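You operate a simulated robot arm through the tools that you are given. There is no shell and no other tool. Be economical: measure what you need, move in short steps, check, and stop when the job is done.

The job below is to be done with a simulated robot arm. You get a single attempt, and the scene is never put back.

## Task
Put the black check valve on top of the grey end casting.

Only the result counts: the job must be done as asked and must still hold three seconds after the hand-in. Knocking over, shifting, dropping, spilling or breaking anything else fails it.

## Robot
A 6-joint arm with a two-finger parallel gripper, fixed in place. Base frame: the origin is at the foot of the arm, x ahead of it, y to its left, z up; the work surface is at about z = 0.78. Lengths are in m, angles in degrees, forces in N, time in s.
With the tool pointing down near the work surface it reaches from about 0.24 to 0.64 m from the base axis. Its first joint turns from -66.0 to 66.0 degrees. Payload 2.7 kg.
The tool frame sits at the grasp point between the pads (the TCP): z along the fingers, y along the line on which they close. The tips reach 0.023 m beyond it. Largest opening 0.094 m; finger width 0.038, thickness 0.01; the body of the gripper, 0.054 by 0.096 m, starts 0.039 m behind the TCP.
Orientation is told as [roll, pitch, yaw] about the base's x, y, z axes, in that order, counted from this pose: with the fingers straight down and closing along the base's y, the tool's x points along the base's -x, its y along +y and its z along -z.

## Interface
- The arm moves only by the tool step_arm. Its argument "series" is text: rows parted by semicolons, each of 6 numbers parted by spaces: the shift along the tool's x, y, z in mm, then the turn, a rotation vector about the tool's x, y, z in rad. In form: x y z ax ay az; .... A call has 1 to 20 rows; each row shifts and turns the commanded pose from where the row before left it, along the tool's axes as they then stand. "jaw" is the finger opening in mm, from 0 to 94, set as the call begins (left out, the last holds). A row lasts 0.2 s, in which the tool goes at most 0.05 m and 8.6 degrees; a call with a longer step from one row to the next is refused whole, and so is a gripper value outside its range. A pose out of reach is approached as far as the arm can. The call stops where the force on the tool passes 40 N (or 10 N more than at its start, if that is more) or the arm is blocked; 0.2 s more then pass. Each finger travels about 0.045 m/s and halts on what it meets, pressing with about 32 N; the grip force reading is that of the motor and also rises with nothing between the fingers. The clock runs only during rows and for 0.2 s after the last one: add rows that do not move to give the fingers time. The reply holds the time, the measured pose of the TCP, the force on the tool along the base axes, the opening and the grip force, in the units named above and with some noise.
- Cameras (640 x 400 px; columns grow to the right, rows downward): "scene" is fixed at [0.0868, -0.4559, 1.3903]; the picture's right is [0.55, -0.84, 0.00], its down [-0.60, -0.39, -0.70] and it looks along [0.58, 0.38, -0.72] (base axes); focal length 327 px, centre (320, 200). "wrist" rides on the gripper at [0.086, 0.016, -0.074] in the tool frame; the picture's right is [-0.18, 0.98, 0.00], its down [-0.58, -0.11, -0.81] and it looks along [-0.79, -0.15, 0.59] (tool axes); focal length 243 px, centre (320, 200). There is no depth. A picture from a camera that has moved, and an enlarged one, comes with that camera's place and axes in the base frame and with its lens.
- get_image(camera): a new picture of that camera. It takes no simulated time.
- inspect(camera, box): a new picture of the part [left, top, right, bottom] of that camera's present view, enlarged. It takes no simulated time.
- hand_in(): hands the job in; it is judged then, once.

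Go step by step. Nothing tells you positions but the pictures and the camera data: compare them with the known pose of the tool, close in by small moves and look again before you grip or let go. The budget is 90 turns and 38 pictures, counting those below and the enlarged ones. Unless the task says otherwise, let go and move clear before handing in, and close with one line.

The tools are called after "Emit:" as a command line: name --argument value ..., lists and objects as JSON in quotes. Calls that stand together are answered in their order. step_arm: Moves the arm, as the interface text tells. Its arguments: {"type":"object","properties":{"series":{"type":"string"},"jaw":{"type":"number"}},"required":["series"]} The other tools are called the same way: get_image (camera) takes a picture; inspect (camera, box) takes an enlarged picture of a part of a camera's view; hand_in () hands the job in.

At the start:

```text
clock: 0.0
ee_pos: [0.4334, -0.0696, 1.0898]
orientation: [0.0, 0.0, 0.1]
ft_force: [0.0, 0.7, 0.7]
finger_gap: 0.094
finger_force: 0.1
```

scene: 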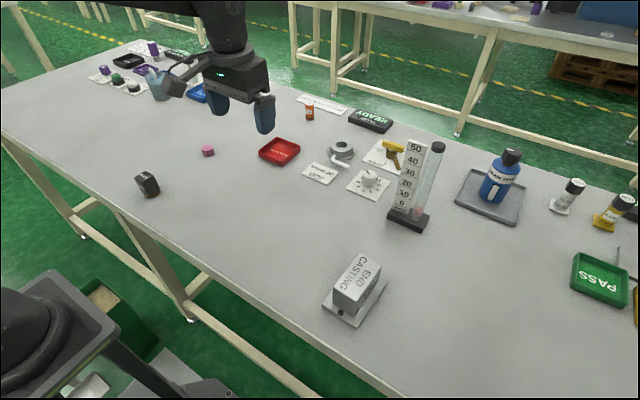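
wrist: 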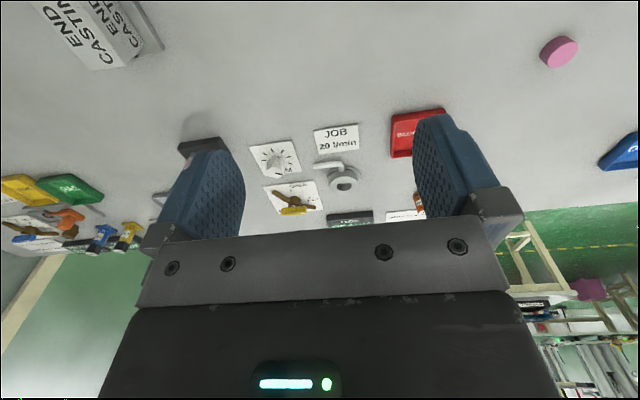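

The black object at left (about x 0.36, y 0.27) looks like the check valve, and the grey end casting is at about (0.39, -0.34). I'll enlarge both.

Emit:
inspect --camera "scene" --box '[107, 155, 187, 205]'

Emit:
inspect --camera "scene" --box '[290, 235, 418, 335]'

```text
8.00 times, centred on (147, 180) of scene
camera zoom: at [0.0868, -0.4559, 1.3903], right [0.55, -0.84, 0.0], down [-0.6, -0.39, -0.7], along [0.58, 0.38, -0.72], focal length 2617 px, centre (1704, 360)
```

zoom: 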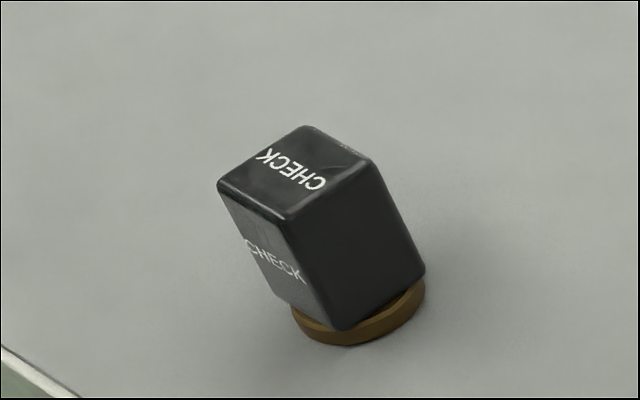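

```text
4.00 times, centred on (354, 285) of scene
camera zoom: at [0.0868, -0.4559, 1.3903], right [0.55, -0.84, 0.0], down [-0.6, -0.39, -0.7], along [0.58, 0.38, -0.72], focal length 1309 px, centre (184, -140)
```

zoom: 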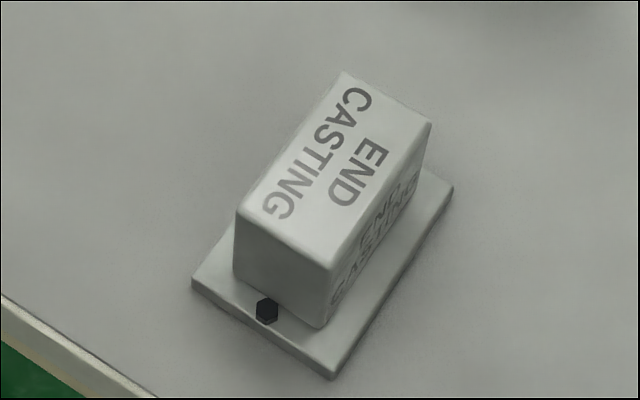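

The valve is a roughly 33 mm cube, square to the base axes, on a brass foot, centred at about (0.360, 0.261) with its top at about 0.835. The casting's top is about 93 x 50 mm, centred at (0.397, -0.339) at z of about 0.848. I'll move above the valve and look.

Emit:
step_arm --series "9.2 41.3 0 0 0 0;9.2 41.3 0 0 0 0;9.2 41.3 0 0 0 0;9.2 41.3 0 0 0 0;9.2 41.3 0 0 0 0;9.2 41.3 0 0 0 0;9.2 41.3 0 0 0 0;9.2 41.3 0 0 0 0;0 0 45 0 0 0;0 0 45 0 0 0;0 0 45 0 0 0;0 0 25 0 0 0;0 0 0 0 0 0;0 0 0 0 0 0" --jaw 94

Emit:
get_image --camera "wrist"

Emit:
get_image --camera "scene"

```text
clock: 3.0
ee_pos: [0.3593, 0.2583, 0.9304]
orientation: [0.0, 0.0, 0.0]
ft_force: [-0.4, 0.4, -0.3]
finger_gap: 0.094
finger_force: 0.1
```

```text
33 pictures are left
camera wrist: at [0.2726, 0.2756, 1.0048], right [0.18, 0.98, 0.0], down [0.58, -0.11, 0.81], along [0.79, -0.15, -0.59], focal length 243 px, centre (320, 200)
```

wrist: 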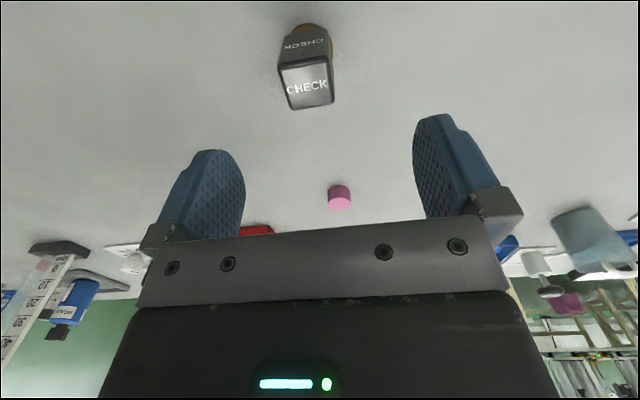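

```text
32 pictures are left
```

scene: 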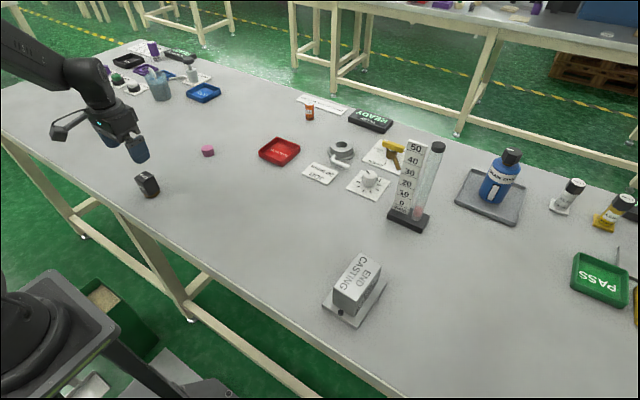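

The valve is upright under the gripper. I'll enlarge it in the wrist view to fix its position.

Emit:
inspect --camera "wrist" --box '[256, 10, 368, 120]'

```text
3.64 times, centred on (312, 65) of wrist
camera zoom: at [0.2726, 0.2756, 1.0048], right [0.18, 0.98, 0.0], down [0.58, -0.11, 0.81], along [0.79, -0.15, -0.59], focal length 882 px, centre (349, 691)
```

zoom: 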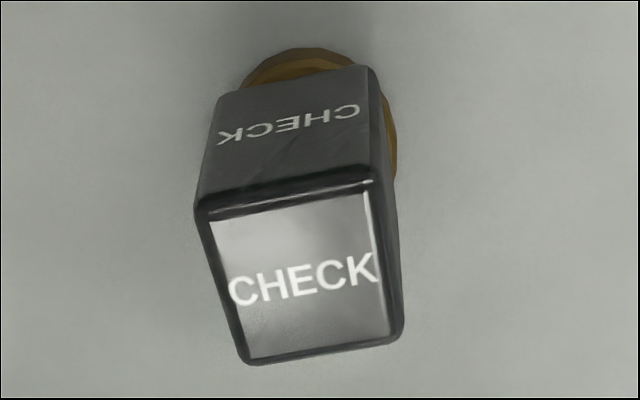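

Both cameras agree on the valve centre at about (0.357, 0.250) and its top at about 0.842. The body starts at about 0.79, above the brass foot. I'll centre over it, lower partway and check.

Emit:
step_arm --series "2 -9 0 0 0 0;0 0 30 0 0 0;0 0 30 0 0 0;0 0 0 0 0 0;0 0 0 0 0 0"

Emit:
get_image --camera "wrist"

```text
clock: 4.2
ee_pos: [0.3586, 0.2497, 0.8707]
orientation: [0.0, 0.0, 0.0]
ft_force: [-0.3, 0.1, 0.2]
finger_gap: 0.0944
finger_force: 0.0
```

```text
30 pictures are left
camera wrist: at [0.2711, 0.2665, 0.9454], right [0.18, 0.98, 0.0], down [0.58, -0.11, 0.81], along [0.79, -0.15, -0.59], focal length 243 px, centre (320, 200)
```

wrist: 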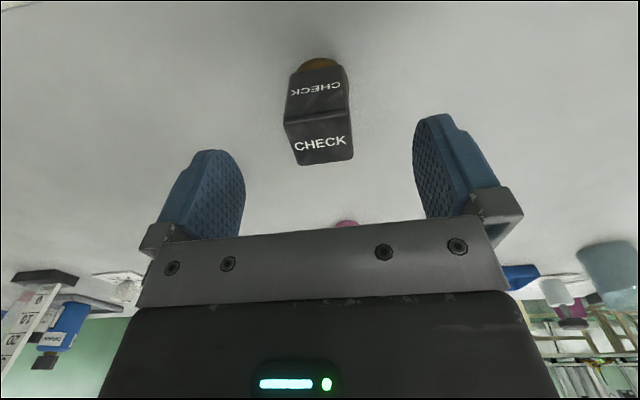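

The valve centre checks out at (0.357, 0.251). I'll lower around it and close.

Emit:
step_arm --series "2 1 0 0 0 0;0 0 25 0 0 0;0 0 25 0 0 0;0 0 0 0 0 0"

Emit:
step_arm --series "0 0 0 0 0 0;0 0 0 0 0 0;0 0 0 0 0 0;0 0 0 0 0 0;0 0 0 0 0 0;0 0 0 0 0 0" --jaw 20

Emit:
get_image --camera "wrist"

```text
clock: 5.2
ee_pos: [0.3548, 0.2514, 0.8201]
orientation: [0.0, 0.0, 0.0]
ft_force: [0.5, -0.4, -0.4]
finger_gap: 0.0943
finger_force: 0.0
```

```text
clock: 6.6
ee_pos: [0.3551, 0.2494, 0.8216]
orientation: [0.0, 0.0, 0.1]
ft_force: [0.4, 0.4, -0.2]
finger_gap: 0.0358
finger_force: 32.2
```

```text
29 pictures are left
camera wrist: at [0.2684, 0.2663, 0.8948], right [0.18, 0.98, 0.0], down [0.58, -0.11, 0.81], along [0.79, -0.15, -0.59], focal length 243 px, centre (320, 200)
```

wrist: 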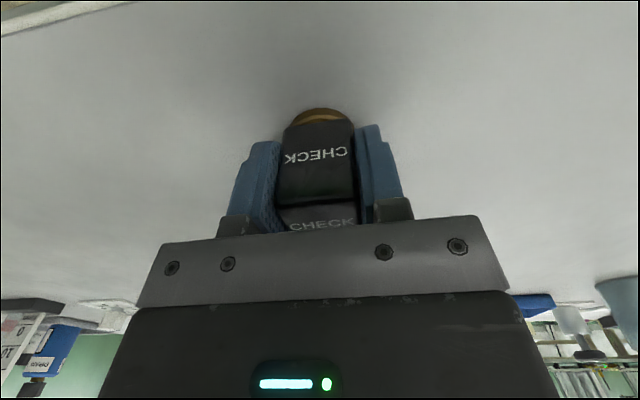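

The valve is held at a 36 mm opening. I'll lift it and check.

Emit:
step_arm --series "0 0 -10 0 0 0;0 0 -20 0 0 0;0 0 -40 0 0 0;0 0 -40 0 0 0;0 0 -40 0 0 0;0 0 -20 0 0 0;0 0 0 0 0 0"

Emit:
get_image --camera "wrist"

Emit:
inspect --camera "scene" --box '[67, 90, 227, 220]'

```text
clock: 8.2
ee_pos: [0.3563, 0.2518, 0.9932]
orientation: [0.0, 0.1, 0.0]
ft_force: [-0.4, 0.9, -0.6]
finger_gap: 0.0358
finger_force: 32.0
```

```text
28 pictures are left
camera wrist: at [0.27, 0.2683, 1.0676], right [0.18, 0.98, 0.0], down [0.58, -0.11, 0.81], along [0.79, -0.15, -0.59], focal length 243 px, centre (320, 200)
```

wrist: 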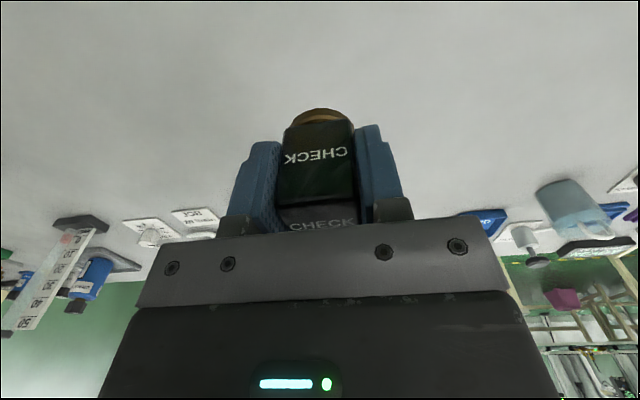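

```text
3.08 times, centred on (147, 155) of scene
camera zoom: at [0.0868, -0.4559, 1.3903], right [0.55, -0.84, 0.0], down [-0.6, -0.39, -0.7], along [0.58, 0.38, -0.72], focal length 1007 px, centre (852, 338)
```

zoom: 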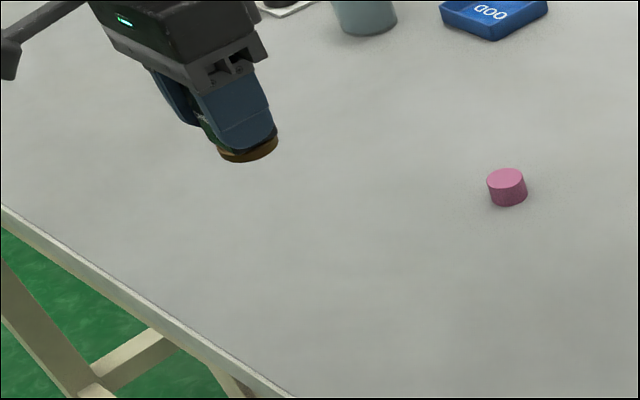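

The valve is firmly held with its brass foot attached. I'll carry it across at this height to above the casting.

Emit:
step_arm --series "-2.7 -39.3 0 0 0 0;-2.7 -39.3 0 0 0 0;-2.7 -39.3 0 0 0 0;-2.7 -39.3 0 0 0 0;-2.7 -39.3 0 0 0 0;-2.7 -39.3 0 0 0 0;-2.7 -39.3 0 0 0 0;-2.7 -39.3 0 0 0 0;-2.7 -39.3 0 0 0 0;-2.7 -39.3 0 0 0 0;-2.7 -39.3 0 0 0 0;-2.7 -39.3 0 0 0 0;-2.7 -39.3 0 0 0 0;-2.7 -39.3 0 0 0 0;-2.7 -39.3 0 0 0 0;0 0 0 0 0 0;0 0 0 0 0 0"

Emit:
get_image --camera "wrist"

Emit:
inspect --camera "scene" --box '[256, 180, 448, 330]'

```text
clock: 11.8
ee_pos: [0.3966, -0.3387, 0.9902]
orientation: [0.0, -0.1, -0.1]
ft_force: [-0.1, -0.1, -0.5]
finger_gap: 0.0358
finger_force: 31.7
```

```text
26 pictures are left
camera wrist: at [0.3104, -0.3226, 1.0643], right [0.18, 0.98, 0.0], down [0.58, -0.11, 0.81], along [0.79, -0.15, -0.59], focal length 243 px, centre (320, 200)
```

wrist: 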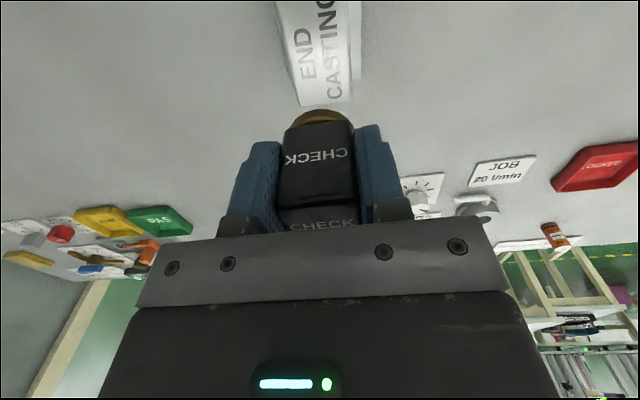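

```text
2.67 times, centred on (352, 255) of scene
camera zoom: at [0.0868, -0.4559, 1.3903], right [0.55, -0.84, 0.0], down [-0.6, -0.39, -0.7], along [0.58, 0.38, -0.72], focal length 872 px, centre (235, 53)
```

zoom: 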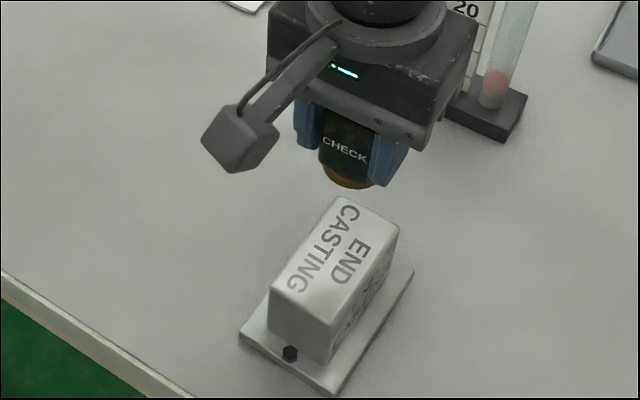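

The wrist view puts the casting's far edge at x of about 0.44 and its y centre at about -0.341, matching the earlier estimate. I'll lower partway and check again.

Emit:
step_arm --series "2 -1 0 0 0 0;0 0 30 0 0 0;0 0 30 0 0 0;0 0 15 0 0 0;0 0 0 0 0 0;0 0 0 0 0 0"

Emit:
get_image --camera "wrist"

Emit:
inspect --camera "scene" --box '[290, 215, 418, 315]'

```text
clock: 13.2
ee_pos: [0.3919, -0.3414, 0.9124]
orientation: [0.0, 0.0, 0.1]
ft_force: [0.7, 0.3, -1.7]
finger_gap: 0.0354
finger_force: 31.9
```

```text
24 pictures are left
camera wrist: at [0.3069, -0.3247, 0.9879], right [0.18, 0.98, 0.0], down [0.58, -0.11, 0.81], along [0.79, -0.15, -0.59], focal length 243 px, centre (320, 200)
```

wrist: 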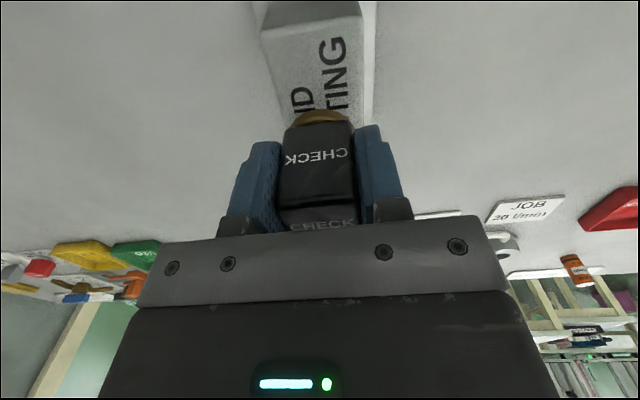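

```text
4.00 times, centred on (354, 265) of scene
camera zoom: at [0.0868, -0.4559, 1.3903], right [0.55, -0.84, 0.0], down [-0.6, -0.39, -0.7], along [0.58, 0.38, -0.72], focal length 1309 px, centre (184, -60)
```

zoom: 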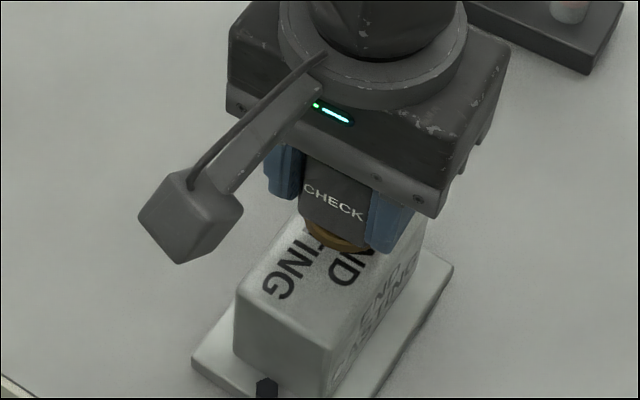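

The casting centre comes out at (0.395, -0.340), right under the valve. Contact should be near a TCP z of about 0.889, so I'll lower gently towards it.

Emit:
step_arm --series "0 0 8 0 0 0;0 0 7 0 0 0;0 0 4 0 0 0;0 0 0 0 0 0;0 0 0 0 0 0"

Emit:
inspect --camera "scene" --box '[322, 240, 402, 290]'

```text
clock: 14.4
ee_pos: [0.3942, -0.3389, 0.8953]
orientation: [0.1, 0.0, 0.0]
ft_force: [-0.5, -0.1, 1.3]
finger_gap: 0.0358
finger_force: 31.9
```

```text
8.00 times, centred on (362, 265) of scene
camera zoom: at [0.0868, -0.4559, 1.3903], right [0.55, -0.84, 0.0], down [-0.6, -0.39, -0.7], along [0.58, 0.38, -0.72], focal length 2617 px, centre (-16, -320)
```

zoom: 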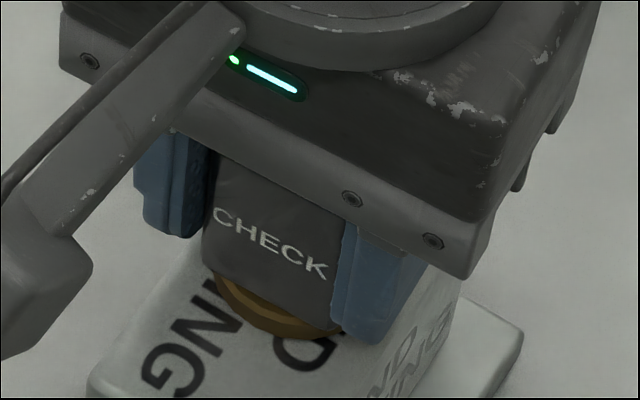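

Still a few millimetres above the top, with no contact force. I'll go down in 1–2 mm steps.

Emit:
step_arm --series "0 0 1.5 0 0 0;0 0 1.5 0 0 0;0 0 0 0 0 0"

Emit:
step_arm --series "0 0 1 0 0 0;0 0 0 0 0 0"

Emit:
step_arm --series "0 0 1 0 0 0;0 0 0 0 0 0"

```text
clock: 15.2
ee_pos: [0.395, -0.3393, 0.8959]
orientation: [-0.2, -0.3, 0.0]
ft_force: [-4.2, 7.2, 24.8]
finger_gap: 0.0357
finger_force: 32.3
```

```text
clock: 15.8
ee_pos: [0.3927, -0.3397, 0.8941]
orientation: [-0.2, -0.3, 0.0]
ft_force: [2.5, 2.8, 25.5]
finger_gap: 0.0355
finger_force: 31.9
```

```text
clock: 16.4
ee_pos: [0.3942, -0.3387, 0.8927]
orientation: [-0.1, -0.2, 0.0]
ft_force: [3.9, 3.9, 25.7]
finger_gap: 0.0357
finger_force: 32.1
```

Contact: about 25 N, and the valve is seated on the casting. I'll ease the pressure a little before releasing.

Emit:
step_arm --series "0 0 -0.6 0 0 0;0 0 0 0 0 0;0 0 0 0 0 0"

Emit:
inspect --camera "scene" --box '[322, 240, 402, 290]'

```text
clock: 17.2
ee_pos: [0.3929, -0.3392, 0.8916]
orientation: [-0.1, -0.2, 0.1]
ft_force: [7.3, 1.4, 19.1]
finger_gap: 0.0358
finger_force: 31.9
```

```text
8.00 times, centred on (362, 265) of scene
camera zoom: at [0.0867, -0.4557, 1.3904], right [0.55, -0.84, 0.0], down [-0.6, -0.39, -0.7], along [0.58, 0.38, -0.72], focal length 2617 px, centre (-16, -320)
```

zoom: 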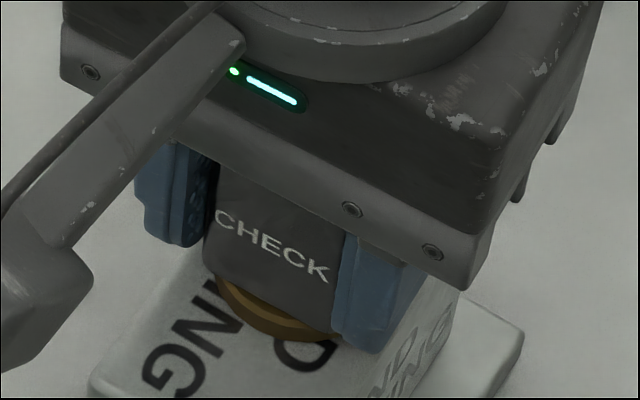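

The load is dropping but some remains, so I'll ease off a little more and then open slowly.

Emit:
step_arm --series "0 0 -0.8 0 0 0;0 0 0 0 0 0;0 0 0 0 0 0"

```text
clock: 18.0
ee_pos: [0.3922, -0.3392, 0.8929]
orientation: [-0.1, 0.0, -0.1]
ft_force: [5.2, 0.0, 15.5]
finger_gap: 0.0359
finger_force: 32.0
```

Emit:
step_arm --series "0 0 -0.8 0 0 0;0 0 0 0 0 0;0 0 0 0 0 0"

```text
clock: 18.8
ee_pos: [0.392, -0.34, 0.8919]
orientation: [0.0, 0.1, -0.1]
ft_force: [1.0, -2.5, 7.7]
finger_gap: 0.0359
finger_force: 31.7
```

The load is now light at about 8 N with the valve still seated. I'll open the jaws.

Emit:
step_arm --series "0 0 0 0 0 0;0 0 0 0 0 0;0 0 0 0 0 0;0 0 0 0 0 0;0 0 0 0 0 0" --jaw 80

Emit:
inspect --camera "scene" --box '[290, 215, 418, 315]'

Emit:
get_image --camera "wrist"

```text
clock: 20.0
ee_pos: [0.3922, -0.3391, 0.8935]
orientation: [0.1, -0.2, 0.0]
ft_force: [-0.5, -0.2, -0.3]
finger_gap: 0.0798
finger_force: 0.1
```

```text
4.00 times, centred on (354, 265) of scene
camera zoom: at [0.0868, -0.4559, 1.3903], right [0.55, -0.84, 0.0], down [-0.6, -0.39, -0.7], along [0.58, 0.38, -0.72], focal length 1309 px, centre (184, -60)
```

zoom: 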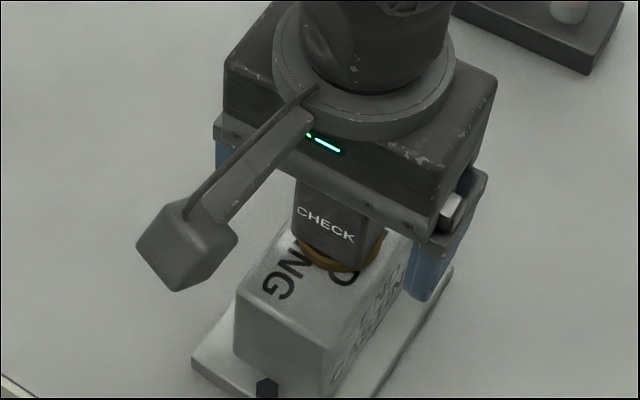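

```text
19 pictures are left
camera wrist: at [0.3068, -0.3231, 0.9676], right [0.18, 0.98, 0.0], down [0.58, -0.11, 0.81], along [0.79, -0.15, -0.59], focal length 243 px, centre (320, 200)
```

wrist: 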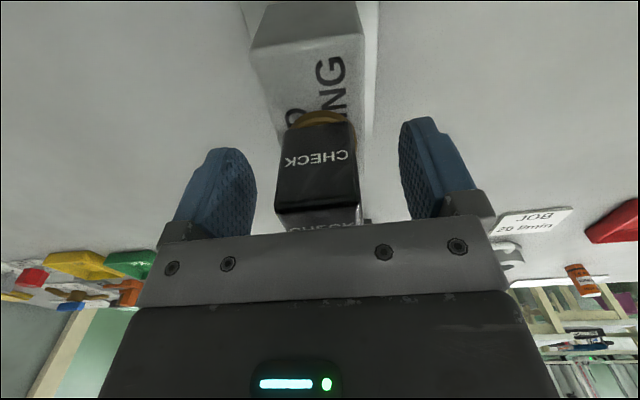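

The valve is standing free on the casting with both fingers clear. I'll retreat straight up and check.

Emit:
step_arm --series "0 0 -10 0 0 0;0 0 -30 0 0 0;0 0 -40 0 0 0;0 0 -40 0 0 0;0 0 -30 0 0 0;0 40 0 0 0 0;0 40 0 0 0 0;0 40 0 0 0 0;0 0 0 0 0 0;0 0 0 0 0 0"

Emit:
inspect --camera "scene" --box '[290, 215, 418, 335]'

Emit:
get_image --camera "scene"

```text
clock: 22.2
ee_pos: [0.3927, -0.2182, 1.0399]
orientation: [0.0, 0.0, 0.0]
ft_force: [0.2, 0.2, 1.0]
finger_gap: 0.0799
finger_force: 0.1
```

```text
3.33 times, centred on (354, 275) of scene
camera zoom: at [0.0868, -0.4559, 1.3903], right [0.55, -0.84, 0.0], down [-0.6, -0.39, -0.7], along [0.58, 0.38, -0.72], focal length 1090 px, centre (207, -50)
```

zoom: 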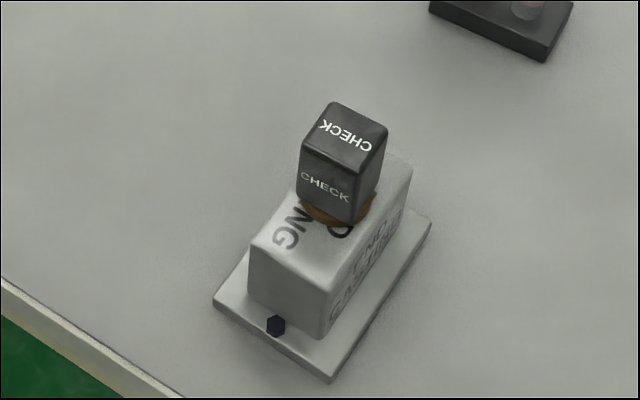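

```text
17 pictures are left
```

scene: 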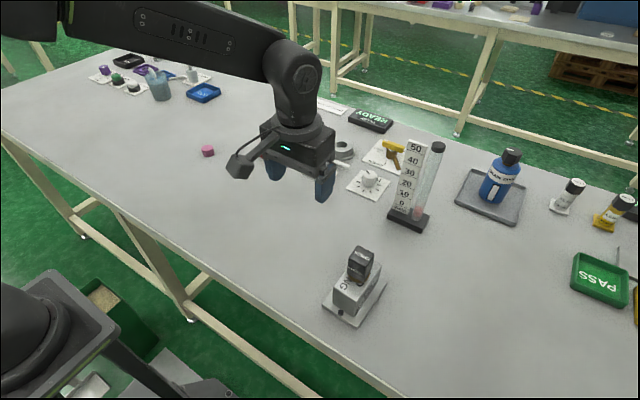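

The valve stands upright and centred on the casting, the casting hasn't moved, and the arm is clear. I'm handing in.

Emit:
hand_in

```text
The job is handed in.
```

The black check valve is standing upright on top of the grey end casting. The arm is clear, and the pictures show nothing else disturbed.
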